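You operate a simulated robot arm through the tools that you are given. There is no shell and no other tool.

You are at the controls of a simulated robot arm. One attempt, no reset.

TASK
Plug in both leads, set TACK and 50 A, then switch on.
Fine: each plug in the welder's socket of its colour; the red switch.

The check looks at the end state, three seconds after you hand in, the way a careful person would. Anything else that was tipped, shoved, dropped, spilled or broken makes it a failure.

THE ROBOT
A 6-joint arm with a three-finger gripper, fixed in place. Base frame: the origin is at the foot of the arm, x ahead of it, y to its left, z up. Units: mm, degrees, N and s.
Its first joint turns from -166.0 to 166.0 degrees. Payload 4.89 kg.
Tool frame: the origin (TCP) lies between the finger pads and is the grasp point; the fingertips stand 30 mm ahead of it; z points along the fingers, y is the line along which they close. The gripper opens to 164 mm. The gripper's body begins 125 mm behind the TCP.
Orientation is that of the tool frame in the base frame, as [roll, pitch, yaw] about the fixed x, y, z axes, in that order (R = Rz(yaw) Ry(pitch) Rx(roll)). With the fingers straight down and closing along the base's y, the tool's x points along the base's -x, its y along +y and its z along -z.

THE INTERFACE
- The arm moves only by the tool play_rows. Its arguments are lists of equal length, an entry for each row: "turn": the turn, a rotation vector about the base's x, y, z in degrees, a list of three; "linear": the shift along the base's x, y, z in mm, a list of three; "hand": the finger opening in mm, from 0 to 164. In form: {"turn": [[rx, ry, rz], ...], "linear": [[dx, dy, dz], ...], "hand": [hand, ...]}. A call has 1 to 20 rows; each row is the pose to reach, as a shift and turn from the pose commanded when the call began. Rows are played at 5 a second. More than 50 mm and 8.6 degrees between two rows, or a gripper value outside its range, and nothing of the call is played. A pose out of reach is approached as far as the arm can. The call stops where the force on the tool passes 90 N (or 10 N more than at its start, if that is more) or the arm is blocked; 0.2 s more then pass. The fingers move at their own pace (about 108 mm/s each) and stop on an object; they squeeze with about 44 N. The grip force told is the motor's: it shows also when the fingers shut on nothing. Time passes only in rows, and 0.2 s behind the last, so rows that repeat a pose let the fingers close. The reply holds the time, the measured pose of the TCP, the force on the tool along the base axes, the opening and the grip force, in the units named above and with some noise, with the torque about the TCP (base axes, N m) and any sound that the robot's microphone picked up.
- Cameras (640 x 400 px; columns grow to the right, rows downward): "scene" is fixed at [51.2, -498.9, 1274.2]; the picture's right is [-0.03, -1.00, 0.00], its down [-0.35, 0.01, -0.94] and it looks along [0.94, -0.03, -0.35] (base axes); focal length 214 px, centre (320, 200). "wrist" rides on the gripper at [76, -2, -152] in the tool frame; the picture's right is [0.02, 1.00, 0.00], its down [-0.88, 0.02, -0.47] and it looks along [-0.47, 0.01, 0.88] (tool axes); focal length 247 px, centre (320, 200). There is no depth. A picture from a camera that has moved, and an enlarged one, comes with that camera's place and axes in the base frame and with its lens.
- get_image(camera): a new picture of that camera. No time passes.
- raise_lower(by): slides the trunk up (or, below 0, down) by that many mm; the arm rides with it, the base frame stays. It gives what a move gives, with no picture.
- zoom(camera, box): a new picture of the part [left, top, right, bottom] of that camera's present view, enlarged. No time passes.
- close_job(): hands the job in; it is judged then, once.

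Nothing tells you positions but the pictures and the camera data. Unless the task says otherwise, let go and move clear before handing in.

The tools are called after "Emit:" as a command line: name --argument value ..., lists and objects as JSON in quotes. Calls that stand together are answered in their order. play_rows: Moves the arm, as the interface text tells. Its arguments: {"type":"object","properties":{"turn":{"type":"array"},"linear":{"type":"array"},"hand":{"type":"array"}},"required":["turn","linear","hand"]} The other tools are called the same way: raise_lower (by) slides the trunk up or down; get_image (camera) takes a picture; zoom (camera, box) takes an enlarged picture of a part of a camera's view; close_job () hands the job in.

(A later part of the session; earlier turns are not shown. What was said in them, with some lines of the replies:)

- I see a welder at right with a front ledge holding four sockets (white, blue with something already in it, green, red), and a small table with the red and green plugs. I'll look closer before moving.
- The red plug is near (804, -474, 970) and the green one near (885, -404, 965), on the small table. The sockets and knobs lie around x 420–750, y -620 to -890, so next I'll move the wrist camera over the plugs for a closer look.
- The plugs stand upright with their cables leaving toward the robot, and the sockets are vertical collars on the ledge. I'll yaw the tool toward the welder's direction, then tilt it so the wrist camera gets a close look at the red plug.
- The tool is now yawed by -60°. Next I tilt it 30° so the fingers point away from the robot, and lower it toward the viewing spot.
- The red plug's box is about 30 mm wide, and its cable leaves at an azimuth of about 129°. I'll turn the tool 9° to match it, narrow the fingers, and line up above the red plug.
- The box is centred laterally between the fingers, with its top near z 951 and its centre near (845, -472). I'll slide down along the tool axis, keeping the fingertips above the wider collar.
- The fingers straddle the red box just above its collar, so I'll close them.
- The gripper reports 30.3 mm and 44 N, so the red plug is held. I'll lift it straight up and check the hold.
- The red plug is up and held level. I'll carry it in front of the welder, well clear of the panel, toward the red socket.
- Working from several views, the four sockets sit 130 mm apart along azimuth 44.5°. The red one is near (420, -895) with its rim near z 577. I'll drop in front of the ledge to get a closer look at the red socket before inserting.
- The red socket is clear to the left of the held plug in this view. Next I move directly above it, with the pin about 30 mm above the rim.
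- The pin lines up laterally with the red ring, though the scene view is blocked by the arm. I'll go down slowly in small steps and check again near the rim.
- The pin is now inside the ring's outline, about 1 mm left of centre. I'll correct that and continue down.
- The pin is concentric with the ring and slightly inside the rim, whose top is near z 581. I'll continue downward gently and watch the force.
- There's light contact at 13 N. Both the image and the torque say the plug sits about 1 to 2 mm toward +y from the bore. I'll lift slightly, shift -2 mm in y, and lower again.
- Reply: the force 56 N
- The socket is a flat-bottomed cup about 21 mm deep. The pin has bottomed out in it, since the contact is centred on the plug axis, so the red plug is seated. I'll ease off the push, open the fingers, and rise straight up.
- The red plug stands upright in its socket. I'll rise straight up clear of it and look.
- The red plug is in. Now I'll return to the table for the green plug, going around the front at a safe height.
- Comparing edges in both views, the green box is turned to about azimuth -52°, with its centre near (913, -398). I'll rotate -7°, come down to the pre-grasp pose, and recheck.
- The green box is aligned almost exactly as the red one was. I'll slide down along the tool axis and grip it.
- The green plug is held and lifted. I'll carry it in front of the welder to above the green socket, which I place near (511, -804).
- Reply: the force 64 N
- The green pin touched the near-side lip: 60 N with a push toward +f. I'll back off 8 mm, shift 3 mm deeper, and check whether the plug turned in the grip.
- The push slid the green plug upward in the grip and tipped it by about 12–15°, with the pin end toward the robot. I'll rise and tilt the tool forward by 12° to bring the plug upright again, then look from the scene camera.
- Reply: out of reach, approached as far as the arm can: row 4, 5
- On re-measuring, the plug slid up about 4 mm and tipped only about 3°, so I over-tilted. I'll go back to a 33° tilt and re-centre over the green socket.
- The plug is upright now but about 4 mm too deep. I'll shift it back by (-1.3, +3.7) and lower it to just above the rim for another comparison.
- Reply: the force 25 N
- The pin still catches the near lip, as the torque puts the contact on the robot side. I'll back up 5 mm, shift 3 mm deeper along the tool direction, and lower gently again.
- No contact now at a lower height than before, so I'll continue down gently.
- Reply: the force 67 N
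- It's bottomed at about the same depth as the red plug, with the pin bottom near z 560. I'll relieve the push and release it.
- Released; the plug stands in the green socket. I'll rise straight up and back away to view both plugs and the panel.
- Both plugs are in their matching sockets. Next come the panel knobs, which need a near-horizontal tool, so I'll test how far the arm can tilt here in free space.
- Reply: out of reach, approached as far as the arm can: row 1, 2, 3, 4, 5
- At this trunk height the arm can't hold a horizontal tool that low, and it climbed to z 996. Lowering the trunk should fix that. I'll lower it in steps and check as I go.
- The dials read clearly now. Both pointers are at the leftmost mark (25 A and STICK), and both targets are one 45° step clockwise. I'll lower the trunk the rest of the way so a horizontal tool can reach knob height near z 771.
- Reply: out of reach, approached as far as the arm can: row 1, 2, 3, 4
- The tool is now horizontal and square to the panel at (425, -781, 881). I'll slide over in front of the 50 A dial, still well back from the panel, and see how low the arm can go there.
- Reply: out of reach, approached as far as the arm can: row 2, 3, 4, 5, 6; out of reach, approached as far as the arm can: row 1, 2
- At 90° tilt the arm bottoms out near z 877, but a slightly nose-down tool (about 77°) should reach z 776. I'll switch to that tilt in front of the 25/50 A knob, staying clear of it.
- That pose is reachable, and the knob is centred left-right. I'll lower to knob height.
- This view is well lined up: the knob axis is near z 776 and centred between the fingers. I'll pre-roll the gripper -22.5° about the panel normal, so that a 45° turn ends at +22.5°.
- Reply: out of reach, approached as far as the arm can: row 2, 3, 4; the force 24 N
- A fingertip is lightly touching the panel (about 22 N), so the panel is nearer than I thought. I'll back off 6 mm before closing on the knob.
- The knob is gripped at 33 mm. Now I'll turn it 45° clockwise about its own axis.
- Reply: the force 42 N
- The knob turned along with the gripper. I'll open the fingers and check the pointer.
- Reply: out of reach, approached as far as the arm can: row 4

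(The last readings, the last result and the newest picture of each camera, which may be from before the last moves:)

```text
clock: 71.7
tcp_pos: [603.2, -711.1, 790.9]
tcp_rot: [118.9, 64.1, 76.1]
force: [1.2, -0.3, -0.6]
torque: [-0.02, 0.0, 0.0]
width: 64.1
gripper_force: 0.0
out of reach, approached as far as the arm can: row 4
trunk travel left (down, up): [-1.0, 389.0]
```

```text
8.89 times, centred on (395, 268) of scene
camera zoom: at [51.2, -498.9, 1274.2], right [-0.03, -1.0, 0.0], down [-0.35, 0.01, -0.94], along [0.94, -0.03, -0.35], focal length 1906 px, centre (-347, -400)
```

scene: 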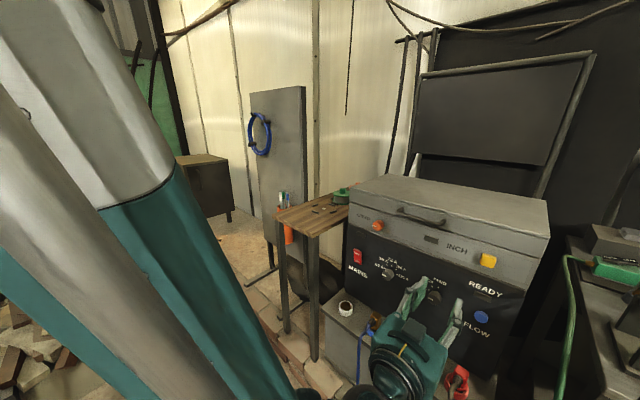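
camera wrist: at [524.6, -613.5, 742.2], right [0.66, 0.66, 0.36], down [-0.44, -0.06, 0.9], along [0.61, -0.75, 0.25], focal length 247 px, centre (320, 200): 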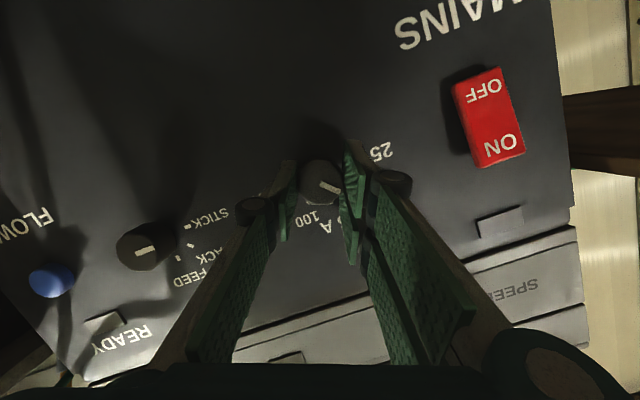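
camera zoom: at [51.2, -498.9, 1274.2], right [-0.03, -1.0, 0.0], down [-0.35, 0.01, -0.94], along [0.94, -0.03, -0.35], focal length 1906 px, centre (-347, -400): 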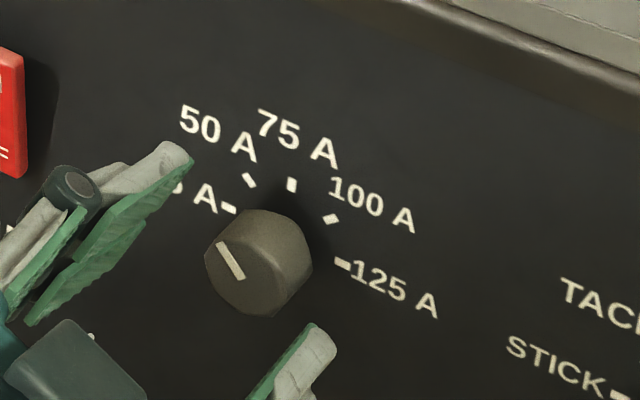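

The pointer is on 50 A. Now I'll roll back 45° while sliding along the panel to the STICK/TACK/FEED knob.

Emit:
play_rows --turn '[[-4.51, 4.58, 0], [-9.03, 9.15, 0], [-13.54, 13.73, 0], [-18.05, 18.3, 0], [-22.57, 22.88, 0], [-27.08, 27.45, 0], [-31.6, 32, 0], [-31.6, 32, 0]]' --linear '[[-15, -15, 3], [-30, -30, 5], [-45, -45, 5], [-61, -60, 5], [-76, -75, 5], [-92, -90, 5], [-107, -105, 4], [-107, -105, 3]]' --hand '[64, 64, 64, 64, 64, 64, 64, 64]'

Emit:
get_image --camera "wrist"

Emit:
zoom --camera "wrist" --box '[240, 90, 420, 230]'

Emit:
zoom --camera "scene" --box '[340, 230, 500, 350]'

```text
clock: 73.5
tcp_pos: [495.0, -814.3, 796.3]
tcp_rot: [-118.5, 64.2, -166.4]
force: [-0.2, -0.5, 0.3]
torque: [0.02, -0.01, -0.06]
width: 64.0
gripper_force: 0.0
trunk travel left (down, up): [-1.0, 389.0]
```

```text
taken
camera wrist: at [365.8, -709.6, 759.2], right [0.65, 0.65, -0.4], down [0.09, 0.46, 0.88], along [0.76, -0.61, 0.24], focal length 247 px, centre (320, 200)
```

wrist: 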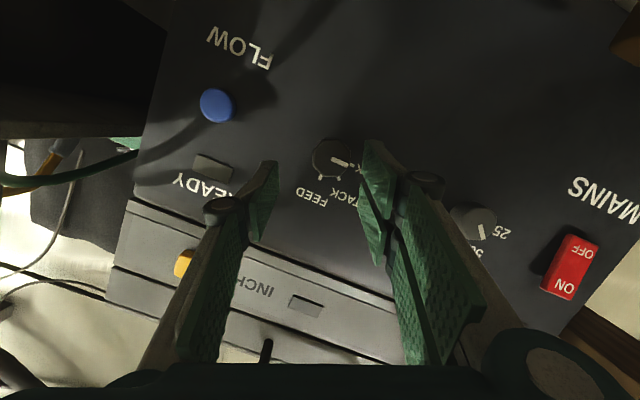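

```text
2.86 times, centred on (330, 160) of wrist
camera zoom: at [365.8, -709.6, 759.2], right [0.65, 0.65, -0.4], down [0.09, 0.46, 0.88], along [0.76, -0.61, 0.24], focal length 706 px, centre (291, 314)
```

zoom: 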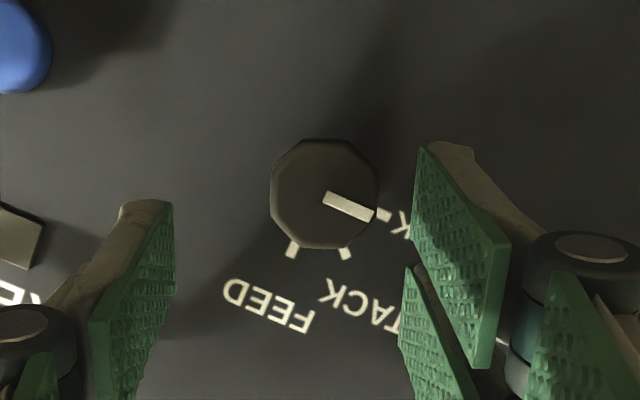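

```text
3.33 times, centred on (420, 290) of scene
camera zoom: at [51.2, -498.9, 1274.2], right [-0.03, -1.0, 0.0], down [-0.35, 0.01, -0.94], along [0.94, -0.03, -0.35], focal length 715 px, centre (-13, -100)
```

zoom: 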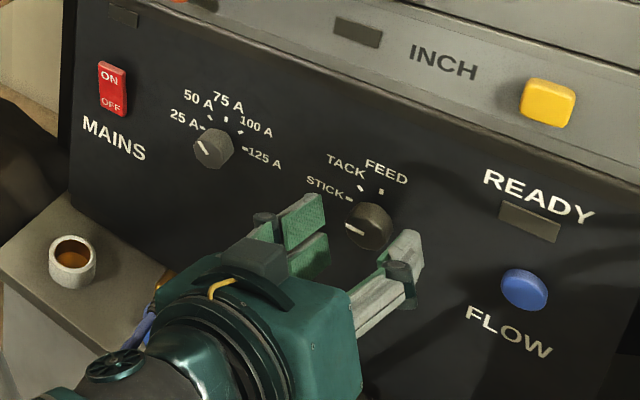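

The TACK knob is lined up the same way. I'll move in to the same relative grasp position as before.

Emit:
play_rows --turn '[[0, 0, 0], [0, 0, 0], [0, 0, 0], [0, 0, 0]]' --linear '[[8, -7, -10], [17, -15, -14], [26, -23.5, -15.6], [32.5, -29.3, -15.6]]' --hand '[64, 64, 64, 64]'

Emit:
zoom --camera "wrist" --box '[240, 110, 400, 250]'

```text
clock: 74.5
tcp_pos: [528.3, -844.8, 780.4]
tcp_rot: [-118.6, 64.1, -166.4]
force: [-0.7, -0.1, 0.4]
torque: [0.03, 0.0, -0.03]
width: 63.8
gripper_force: 0.0
trunk travel left (down, up): [-1.0, 389.0]
```

```text
2.86 times, centred on (320, 180) of wrist
camera zoom: at [398.7, -739.4, 743.0], right [0.65, 0.65, -0.4], down [0.09, 0.46, 0.88], along [0.76, -0.61, 0.24], focal length 706 px, centre (320, 257)
```

zoom: 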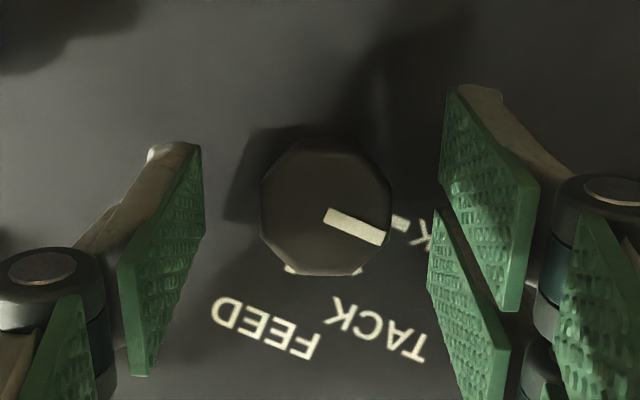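

Emit:
play_rows --turn '[[0, 0, 0], [0, 0, 0], [0, 0, 0], [0, 0, 0]]' --linear '[[0.5, 0.5, 0], [0.7, 0.6, 0], [0.7, 0.6, 0], [0.7, 0.6, 0]]' --hand '[50, 38, 28, 20]'

Emit:
play_rows --turn '[[5.265, -5.34, 0], [10.53, -10.68, 0], [15.795, -16.02, 0], [21.06, -21.36, 0], [26.325, -26.7, 0], [31.59, -32.04, 0], [31.59, -32.04, 0]]' --linear '[[-0.35, -0.34, 0.16], [-0.7, -0.69, 0.26], [-1.07, -1.05, 0.29], [-1.44, -1.42, 0.26], [-1.79, -1.77, 0.15], [-2.14, -2.11, 0], [-2.14, -2.11, 0]]' --hand '[20, 20, 20, 20, 20, 20, 20]'

Emit:
zoom --camera "wrist" --box '[240, 100, 420, 250]'

Emit:
zoom --camera "scene" --box '[340, 230, 500, 350]'

```text
clock: 75.5
tcp_pos: [529.1, -843.3, 779.3]
tcp_rot: [-118.6, 64.2, -166.5]
force: [3.0, -1.0, -0.9]
torque: [-0.02, -0.03, -0.02]
width: 33.0
gripper_force: 45.1
trunk travel left (down, up): [-1.0, 389.0]
```

```text
clock: 77.0
tcp_pos: [525.7, -845.7, 780.0]
tcp_rot: [118.3, 64.1, 75.5]
force: [-12.4, 0.4, -0.1]
torque: [0.23, 0.26, -0.32]
width: 32.8
gripper_force: 45.0
trunk travel left (down, up): [-1.0, 389.0]
```

```text
2.67 times, centred on (330, 175) of wrist
camera zoom: at [418.6, -719.4, 741.3], right [0.66, 0.66, 0.37], down [-0.44, -0.06, 0.9], along [0.61, -0.75, 0.25], focal length 659 px, centre (293, 267)
```

zoom: 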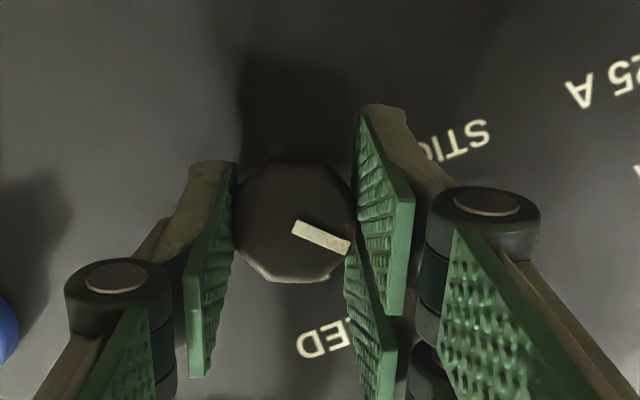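

```text
3.33 times, centred on (420, 290) of scene
camera zoom: at [51.2, -498.9, 1274.2], right [-0.03, -1.0, 0.0], down [-0.35, 0.01, -0.94], along [0.94, -0.03, -0.35], focal length 715 px, centre (-13, -100)
```

zoom: 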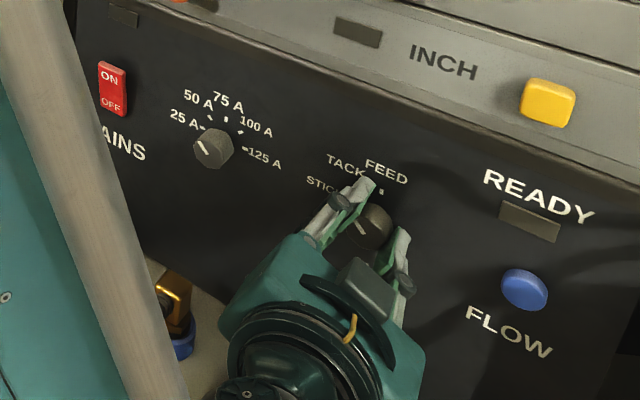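

Emit:
play_rows --turn '[[0, 0, 0], [0, 0, 0], [0, 0, 0]]' --linear '[[0, 0, 0], [0, 0, 0], [0, 0, 0]]' --hand '[36, 44, 60]'

Emit:
play_rows --turn '[[0, 0, 0], [0, 0, 0], [0, 0, 0], [0, 0, 0]]' --linear '[[-7, 7, 2], [-16, 16, 5], [-24, 24, 9], [-30, 30, 14]]' --hand '[64, 64, 64, 64]'

Emit:
zoom --camera "wrist" --box '[250, 80, 410, 210]'

Emit:
zoom --camera "scene" --box '[410, 260, 460, 305]'

```text
clock: 77.8
tcp_pos: [526.2, -846.0, 780.6]
tcp_rot: [118.3, 64.1, 75.6]
force: [-0.5, 0.3, 0.4]
torque: [0.04, 0.0, 0.01]
width: 60.1
gripper_force: 0.1
trunk travel left (down, up): [-1.0, 389.0]
```

```text
clock: 78.8
tcp_pos: [496.5, -817.3, 793.5]
tcp_rot: [118.4, 64.1, 75.5]
force: [0.8, -0.7, -0.1]
torque: [-0.03, -0.04, 0.03]
width: 63.9
gripper_force: 0.0
trunk travel left (down, up): [-1.0, 389.0]
```

```text
3.08 times, centred on (330, 145) of wrist
camera zoom: at [388.9, -689.3, 755.4], right [0.66, 0.66, 0.36], down [-0.44, -0.06, 0.9], along [0.61, -0.75, 0.25], focal length 760 px, centre (289, 369)
```

zoom: 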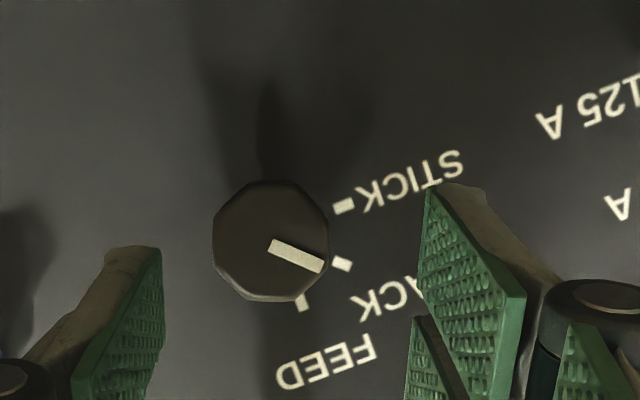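

```text
8.89 times, centred on (435, 282) of scene
camera zoom: at [51.2, -498.9, 1274.2], right [-0.03, -1.0, 0.0], down [-0.35, 0.01, -0.94], along [0.94, -0.03, -0.35], focal length 1906 px, centre (-702, -533)
```

zoom: 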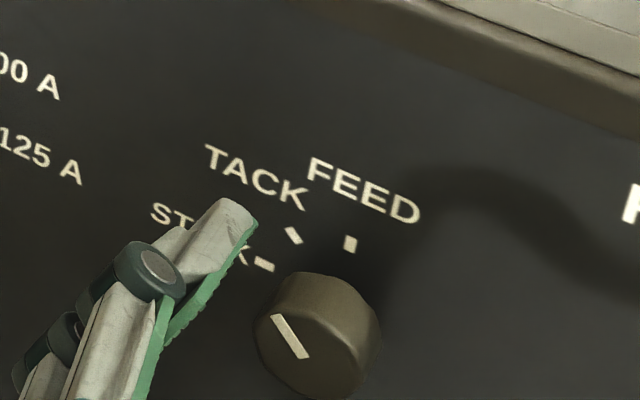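

The pointer is on TACK. Now for the red MAINS switch: I'll close the fingers, straighten the roll, and move along the panel to stand in front of its ON half at the top.

Emit:
play_rows --turn '[[-1.97, 2, 0], [-3.95, 4, 0], [-5.92, 6, 0], [-7.9, 8, 0], [-9.87, 10, 0], [-11.85, 12, 0], [-13.82, 14, 0], [-15.8, 16, 0], [-15.8, 16, 0]]' --linear '[[20, 31, 18], [45.5, 56.6, 32], [71.2, 81.9, 36], [97, 107.2, 36], [122.7, 132.5, 36], [148.5, 157.8, 36], [174.2, 183.1, 36], [200, 208.4, 36], [200, 208.4, 36]]' --hand '[50, 30, 15, 5, 0, 0, 0, 0, 0]'

Emit:
get_image --camera "wrist"

Emit:
get_image --camera "scene"

```text
clock: 80.8
tcp_pos: [696.5, -607.9, 831.5]
tcp_rot: [179.9, 77.1, 134.4]
force: [-1.4, -0.3, -0.1]
torque: [-0.01, 0.0, 0.11]
width: 0.1
gripper_force: 44.5
trunk travel left (down, up): [-1.0, 389.0]
```

```text
taken
camera wrist: at [577.9, -491.3, 790.2], right [0.71, 0.71, -0.02], down [-0.17, 0.2, 0.96], along [0.69, -0.68, 0.26], focal length 247 px, centre (320, 200)
```

wrist: 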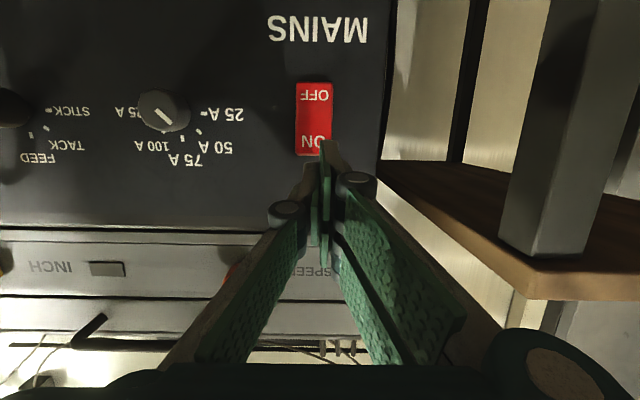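

```text
taken
```

scene: 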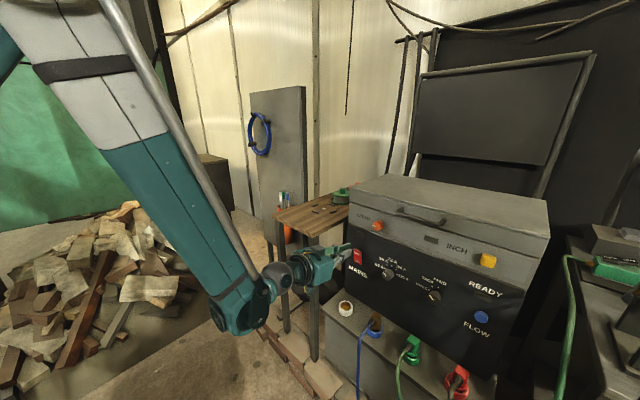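

The closed fingers face the switch. The table edge is about 120 mm to the right and clear. I'll shift slightly, lower to the ON half (about z 797), then press forward gently.

Emit:
play_rows --turn '[[0, 0, 0], [0, 0, 0], [0, 0, 0]]' --linear '[[2, -8, -12], [4, -14, -24], [5, -15, -34]]' --hand '[0, 0, 0]'

Emit:
get_image --camera "wrist"

Emit:
zoom --camera "scene" --box '[310, 220, 420, 300]'

```text
clock: 81.7
tcp_pos: [701.3, -621.9, 796.0]
tcp_rot: [179.8, 77.1, 134.4]
force: [0.0, 0.1, 0.3]
torque: [0.02, 0.0, 0.03]
width: 0.1
gripper_force: 44.3
trunk travel left (down, up): [-1.0, 389.0]
```

```text
taken
camera wrist: at [582.9, -505.8, 755.3], right [0.71, 0.71, -0.02], down [-0.17, 0.2, 0.96], along [0.68, -0.68, 0.26], focal length 247 px, centre (320, 200)
```

wrist: 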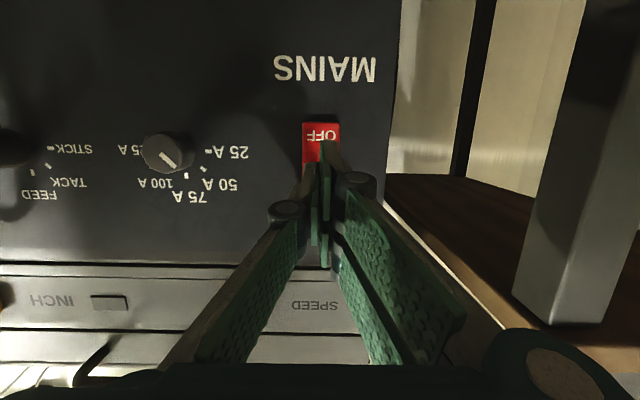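

```text
5.00 times, centred on (365, 260) of scene
camera zoom: at [51.2, -498.9, 1274.2], right [-0.03, -1.0, 0.0], down [-0.35, 0.01, -0.94], along [0.94, -0.03, -0.35], focal length 1072 px, centre (95, -100)
```

zoom: 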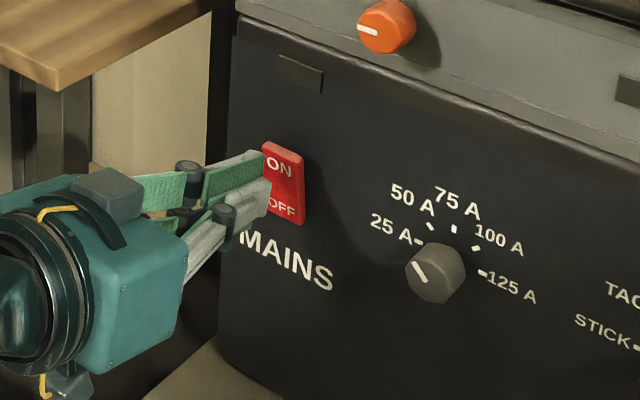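

Emit:
play_rows --turn '[[0, 0, 0], [0, 0, 0], [0, 0, 0]]' --linear '[[5.6, -5.7, 0], [11.2, -11.4, 0], [14.7, -15, 0]]' --hand '[0, 0, 0]'

Emit:
zoom --camera "scene" --box '[330, 230, 390, 280]'

Emit:
zoom --camera "wrist" --box '[260, 90, 400, 210]'

```text
clock: 82.5
tcp_pos: [717.5, -638.7, 795.1]
tcp_rot: [179.8, 77.0, 134.4]
force: [-1.0, 0.3, 0.1]
torque: [-0.03, -0.04, 0.02]
width: 0.0
gripper_force: 43.6
trunk travel left (down, up): [-1.0, 389.0]
```

```text
8.00 times, centred on (360, 255) of scene
camera zoom: at [51.2, -498.9, 1274.2], right [-0.03, -1.0, 0.0], down [-0.35, 0.01, -0.94], along [0.94, -0.03, -0.35], focal length 1716 px, centre (0, -240)
```

zoom: 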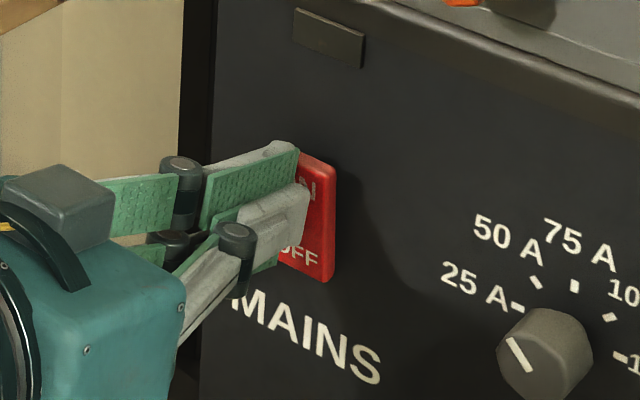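

```text
3.33 times, centred on (330, 150) of wrist
camera zoom: at [598.4, -521.5, 755.3], right [0.71, 0.71, -0.02], down [-0.17, 0.2, 0.96], along [0.69, -0.68, 0.26], focal length 823 px, centre (287, 367)
```

zoom: 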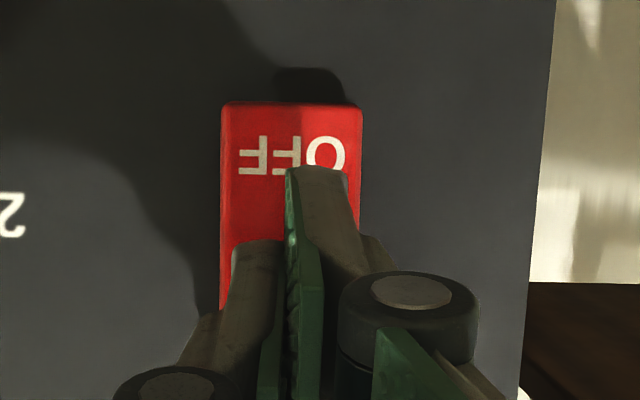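

Emit:
play_rows --turn '[[0, 0, 0], [0, 0, 0], [0, 0, 0], [0, 0, 0]]' --linear '[[0, 0, 4], [1.4, -1.4, 4], [2.8, -2.8, 4], [4.2, -4.2, 4]]' --hand '[0, 0, 0, 0]'

Emit:
zoom --camera "scene" --box '[330, 230, 390, 280]'

```text
clock: 83.5
tcp_pos: [720.5, -641.4, 799.9]
tcp_rot: [179.9, 77.0, 134.4]
force: [-0.3, 0.1, -0.9]
torque: [-0.01, 0.02, 0.01]
width: 0.0
gripper_force: 43.4
trunk travel left (down, up): [-1.0, 389.0]
```

```text
8.00 times, centred on (360, 255) of scene
camera zoom: at [51.2, -498.9, 1274.2], right [-0.03, -1.0, 0.0], down [-0.35, 0.01, -0.94], along [0.94, -0.03, -0.35], focal length 1716 px, centre (0, -240)
```

zoom: 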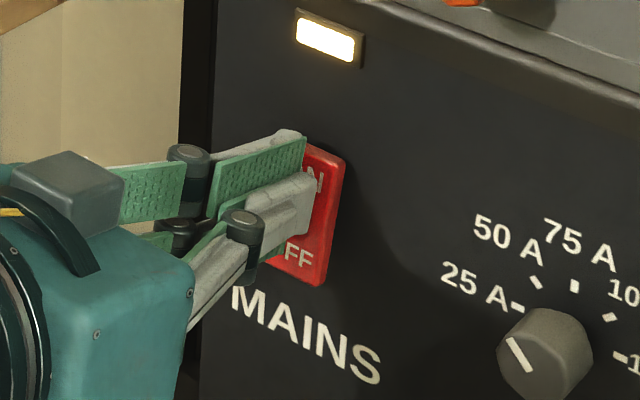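

The lamp above MAINS has lit, so the switch is on. I'll back straight away and check everything.

Emit:
play_rows --turn '[[0, 0, 0], [0, 0, 0], [0, 0, 0], [0, 0, 0], [0, 0, 0]]' --linear '[[-5, 5, 0], [-14, 14, 5], [-24, 24, 20], [-30, 30, 45], [-34, 34, 75]]' --hand '[0, 0, 0, 0, 0]'

Emit:
get_image --camera "scene"

Emit:
zoom --camera "scene" --box '[330, 210, 510, 320]'

Emit:
zoom --camera "scene" --box '[320, 290, 490, 400]'

```text
clock: 84.7
tcp_pos: [687.6, -609.8, 874.3]
tcp_rot: [179.8, 77.0, 134.3]
force: [1.6, -0.6, -0.6]
torque: [-0.09, -0.07, -0.04]
width: 0.0
gripper_force: 43.5
trunk travel left (down, up): [-1.0, 389.0]
```

```text
taken
```

scene: 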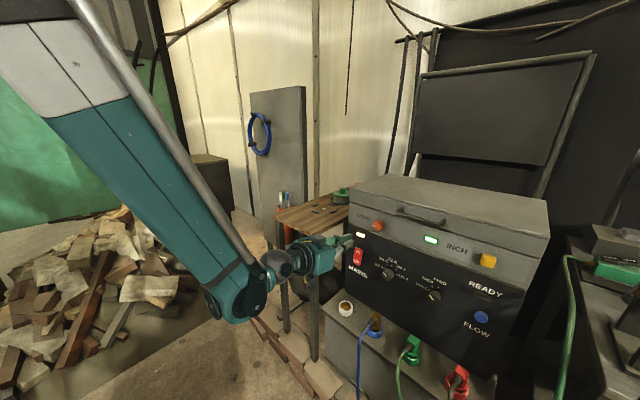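

```text
3.56 times, centred on (420, 265) of scene
camera zoom: at [51.2, -498.9, 1274.2], right [-0.03, -1.0, 0.0], down [-0.35, 0.01, -0.94], along [0.94, -0.03, -0.35], focal length 763 px, centre (-36, -31)
```

zoom: 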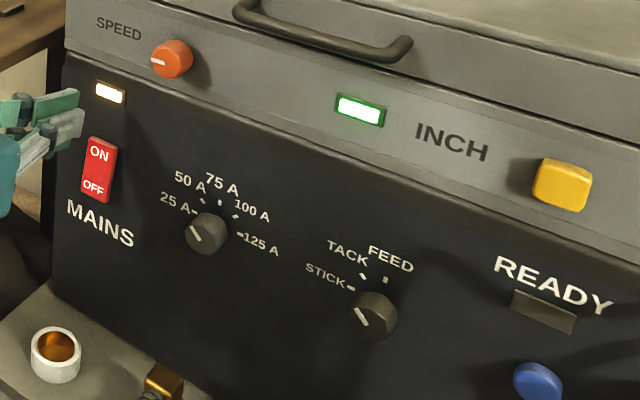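

```text
3.64 times, centred on (405, 345) of scene
camera zoom: at [51.2, -498.9, 1274.2], right [-0.03, -1.0, 0.0], down [-0.35, 0.01, -0.94], along [0.94, -0.03, -0.35], focal length 780 px, centre (11, -327)
```

zoom: 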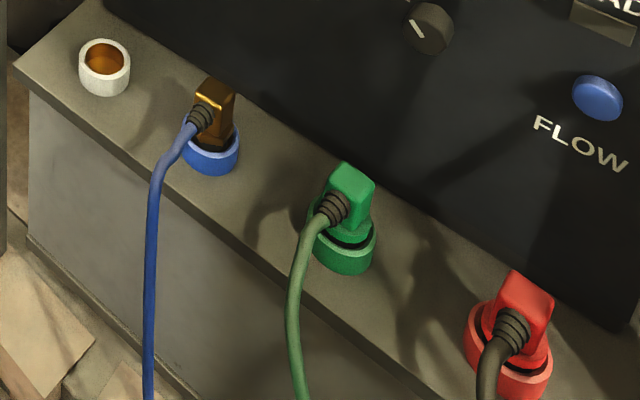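

The switch reads ON and two lamps are lit. I'll inspect the plugs' seating and the READY lamp closely before finishing.

Emit:
zoom --camera "scene" --box '[396, 330, 426, 368]'

Emit:
zoom --camera "scene" --box '[440, 358, 480, 400]'

Emit:
zoom --camera "scene" --box '[364, 308, 394, 342]'

Emit:
zoom --camera "scene" --box '[450, 270, 510, 330]'

```text
10.53 times, centred on (411, 349) of scene
camera zoom: at [51.2, -498.9, 1274.2], right [-0.03, -1.0, 0.0], down [-0.35, 0.01, -0.94], along [0.94, -0.03, -0.35], focal length 2258 px, centre (-638, -1368)
```

zoom: 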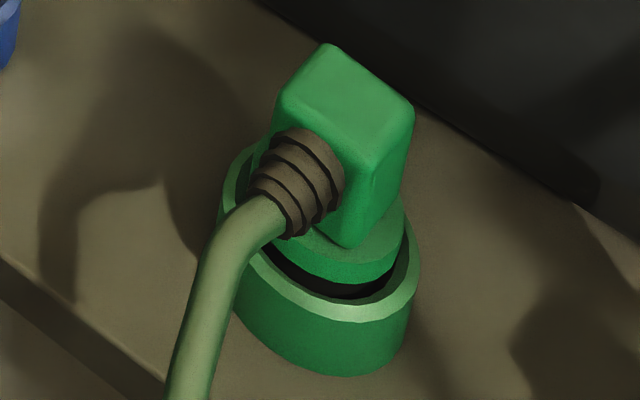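

```text
9.52 times, centred on (460, 379) of scene
camera zoom: at [51.2, -498.9, 1274.2], right [-0.03, -1.0, 0.0], down [-0.35, 0.01, -0.94], along [0.94, -0.03, -0.35], focal length 2043 px, centre (-1013, -1505)
```

zoom: 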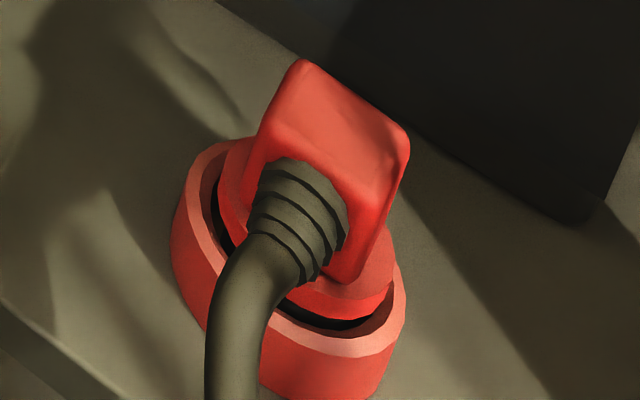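

```text
11.76 times, centred on (379, 325) of scene
camera zoom: at [51.2, -498.9, 1274.2], right [-0.03, -1.0, 0.0], down [-0.35, 0.01, -0.94], along [0.94, -0.03, -0.35], focal length 2523 px, centre (-374, -1271)
```

zoom: 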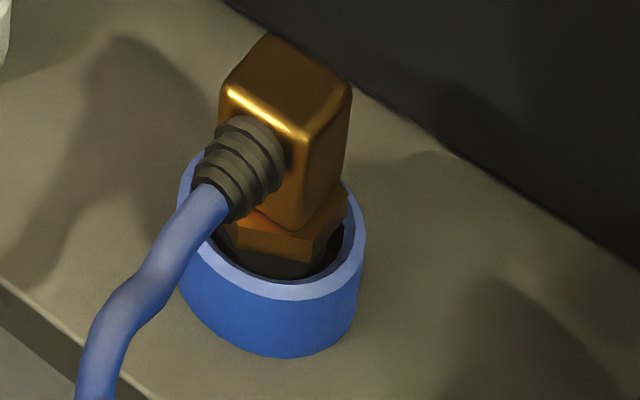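

```text
6.67 times, centred on (480, 300) of scene
camera zoom: at [51.2, -498.9, 1274.2], right [-0.03, -1.0, 0.0], down [-0.35, 0.01, -0.94], along [0.94, -0.03, -0.35], focal length 1430 px, centre (-747, -467)
```

zoom: 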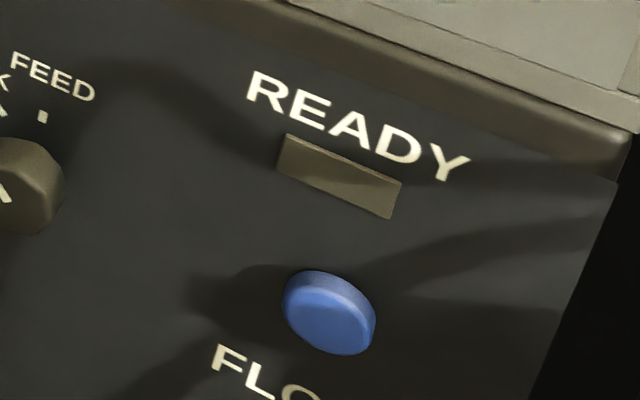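

Both plugs sit in their rings the same way as the factory-fitted blue one. I'll move the arm well clear and look once more.

Emit:
play_rows --turn '[[0, 0, 0], [0, 0, 0], [0, 0, 0], [0, 0, 0], [0, 0, 0], [0, 0, 0], [0, 0, 0]]' --linear '[[-8, 8, 20], [-20, 20, 45], [-35, 35, 70], [-52, 52, 95], [-70, 70, 120], [-88, 88, 140], [-100, 100, 150]]' --hand '[0, 5, 15, 25, 30, 30, 30]'

Emit:
get_image --camera "scene"

Emit:
zoom --camera "scene" --box '[340, 205, 520, 330]'

Emit:
get_image --camera "wrist"

```text
clock: 86.2
tcp_pos: [587.2, -507.8, 1024.2]
tcp_rot: [179.8, 76.9, 134.5]
force: [1.6, -1.3, -1.0]
torque: [-0.03, -0.05, 0.04]
width: 29.9
gripper_force: 0.2
trunk travel left (down, up): [-1.0, 389.0]
```

```text
taken
```

scene: 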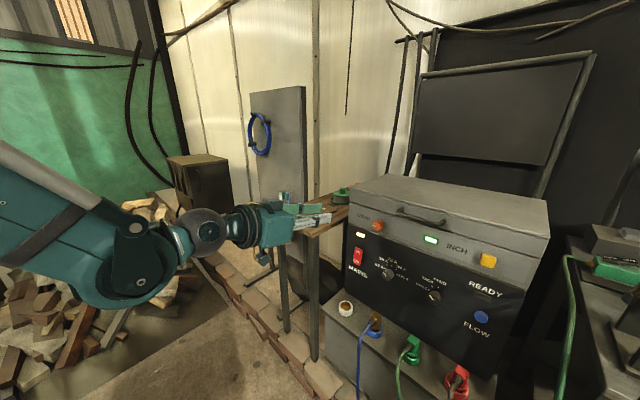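

```text
3.20 times, centred on (430, 268) of scene
camera zoom: at [51.2, -498.9, 1274.2], right [-0.03, -1.0, 0.0], down [-0.35, 0.01, -0.94], along [0.94, -0.03, -0.35], focal length 686 px, centre (-32, -16)
```

zoom: 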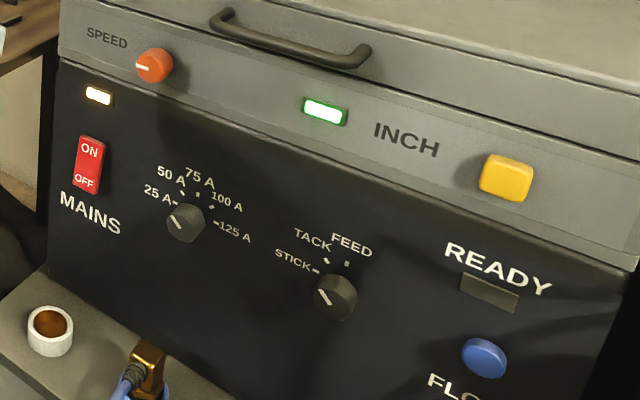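

```text
taken
camera wrist: at [469.2, -391.9, 984.3], right [0.71, 0.71, -0.02], down [-0.17, 0.2, 0.96], along [0.69, -0.68, 0.26], focal length 247 px, centre (320, 200)
```

wrist: 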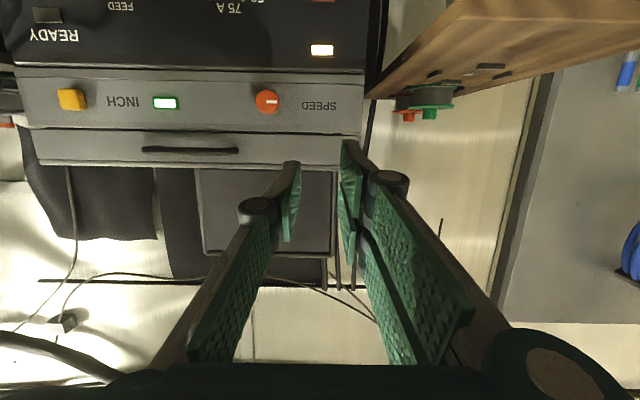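

READY stays dark, though that's likely tied to the FLOW button I wasn't asked to touch. I want to double-check both pointers straight-on, so I'll bring the wrist camera in front of the dials without touching anything.

Emit:
play_rows --turn '[[0, 0, 0], [0, 0, 0], [0, 0, 0], [0, 0, 0], [0, 0, 0], [0, 0, 0], [0, 0, 0], [0, 0, 0], [0, 0, 0]]' --linear '[[-10, -20, -12], [-20, -48, -30], [-30, -76, -48], [-40, -104, -66], [-50, -132, -84], [-60, -160, -102], [-68, -186, -120], [-75, -206, -138], [-77, -214, -150]]' --hand '[30, 40, 60, 80, 100, 120, 140, 150, 150]'

Emit:
get_image --camera "wrist"

```text
clock: 88.2
tcp_pos: [509.0, -723.3, 874.7]
tcp_rot: [179.8, 77.0, 134.5]
force: [0.4, 1.3, 1.3]
torque: [0.06, 0.05, -0.07]
width: 149.9
gripper_force: 0.1
trunk travel left (down, up): [-1.0, 389.0]
```

```text
taken
camera wrist: at [390.5, -606.3, 834.4], right [0.71, 0.71, -0.02], down [-0.17, 0.2, 0.96], along [0.69, -0.68, 0.26], focal length 247 px, centre (320, 200)
```

wrist: 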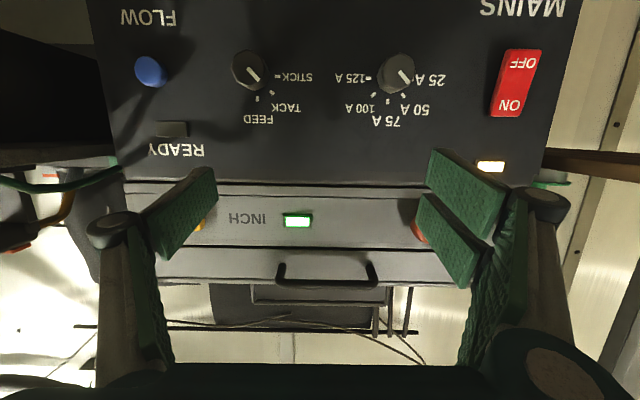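

Emit:
zoom --camera "wrist" --box '[345, 40, 455, 135]'

Emit:
zoom --camera "wrist" --box '[205, 40, 315, 135]'

Emit:
zoom --camera "wrist" --box '[475, 30, 565, 130]'

```text
4.21 times, centred on (400, 88) of wrist
camera zoom: at [390.5, -606.3, 834.4], right [0.71, 0.71, -0.02], down [-0.17, 0.2, 0.96], along [0.69, -0.68, 0.26], focal length 1040 px, centre (-17, 674)
```

zoom: 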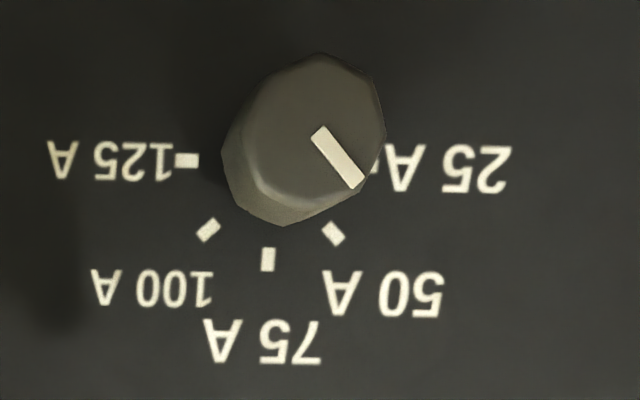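

```text
4.21 times, centred on (260, 88) of wrist
camera zoom: at [390.5, -606.3, 834.4], right [0.71, 0.71, -0.02], down [-0.17, 0.2, 0.96], along [0.69, -0.68, 0.26], focal length 1040 px, centre (573, 674)
```

zoom: 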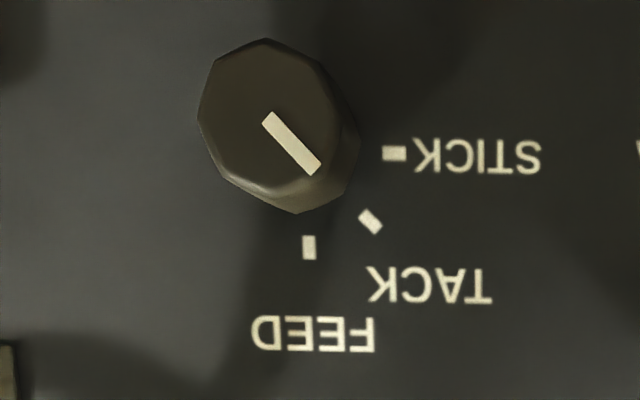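

```text
4.00 times, centred on (520, 80) of wrist
camera zoom: at [390.5, -606.3, 834.4], right [0.71, 0.71, -0.02], down [-0.17, 0.2, 0.96], along [0.69, -0.68, 0.26], focal length 988 px, centre (-480, 680)
```

zoom: 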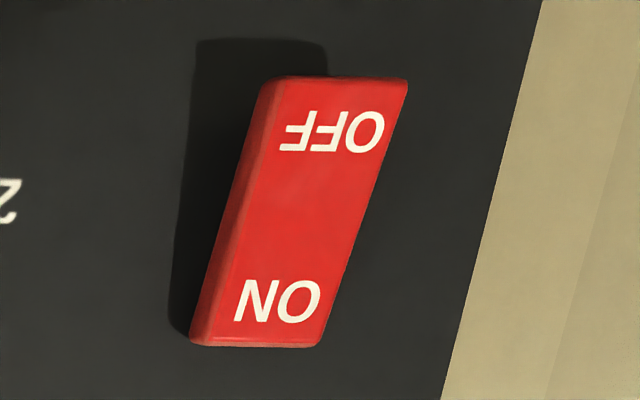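

Straight-on, both pointers are at 45°, on 50 A and TACK, and the switch is rocked to ON. I'll retreat to a clear pose and take one last look.

Emit:
play_rows --turn '[[0, 0, 0], [0, 0, 0], [0, 0, 0], [0, 0, 0], [0, 0, 0], [0, 0, 0], [0, 0, 0]]' --linear '[[-10, 15, 20], [-25, 40, 50], [-38, 65, 80], [-50, 90, 110], [-60, 112, 140], [-68, 130, 165], [-72, 140, 180]]' --hand '[140, 130, 120, 110, 100, 100, 100]'

Emit:
get_image --camera "scene"

Emit:
get_image --camera "wrist"

Emit:
zoom --camera "scene" --box '[320, 290, 490, 400]'

```text
clock: 89.8
tcp_pos: [437.1, -583.9, 1054.1]
tcp_rot: [179.7, 77.0, 134.5]
force: [0.4, -1.5, -0.1]
torque: [-0.06, -0.02, 0.07]
width: 100.3
gripper_force: 0.0
trunk travel left (down, up): [-1.0, 389.0]
```

```text
taken
```

scene: 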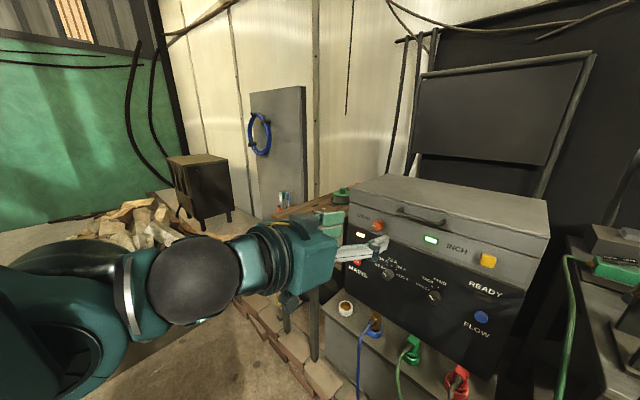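

```text
taken
camera wrist: at [318.2, -467.1, 1014.0], right [0.71, 0.71, -0.02], down [-0.17, 0.2, 0.96], along [0.69, -0.68, 0.26], focal length 247 px, centre (320, 200)
```

wrist: 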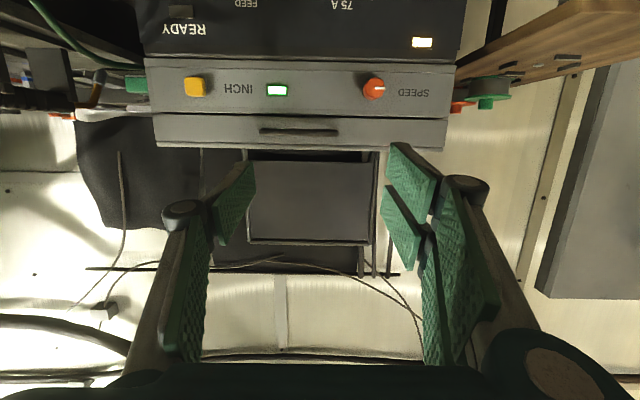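

```text
3.64 times, centred on (405, 345) of scene
camera zoom: at [51.2, -498.9, 1274.2], right [-0.03, -1.0, 0.0], down [-0.35, 0.01, -0.94], along [0.94, -0.03, -0.35], focal length 780 px, centre (11, -327)
```

zoom: 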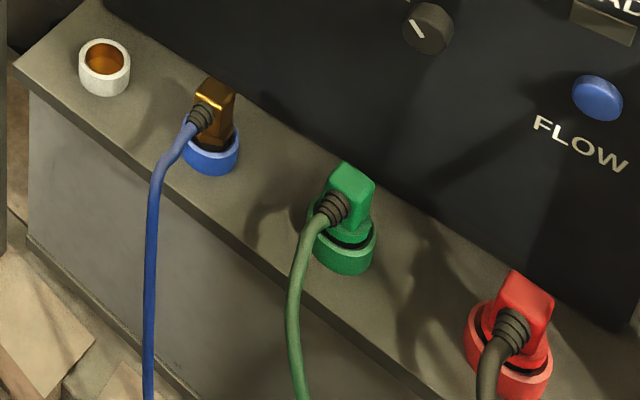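

Both plugs stand in their matching sockets, the dials are on TACK and 50 A, and MAINS is on with its lamp lit. The arm is clear and nothing else has moved, so I'm handing in.

Emit:
close_job

```text
The job is handed in.
```

The job is handed in: both leads are plugged in, the welder is set to TACK and 50 A, and the red MAINS switch is on.

- **Plugs:** The red plug is in the red socket and the green plug is in the green socket. Both are pushed down to the bottom and standing upright. The green one caught on the rim twice before it went in.
- **Dials:** Viewed almost straight on, both pointers are on their marks, at TACK and 50 A.
- **Switch:** It is rocked to ON. The lamp above it is lit, and so is a green lamp next to INCH.
- **READY lamp:** It stayed dark. I don't know why. It may depend on the blue FLOW button, which I left alone because it wasn't part of the task.
- **Other contact:** A fingertip touched the panel lightly beside the current knob while I was lining up. I saw nothing else moved or knocked over in the final pictures.

The gripper is open and the arm is clear of the welder.
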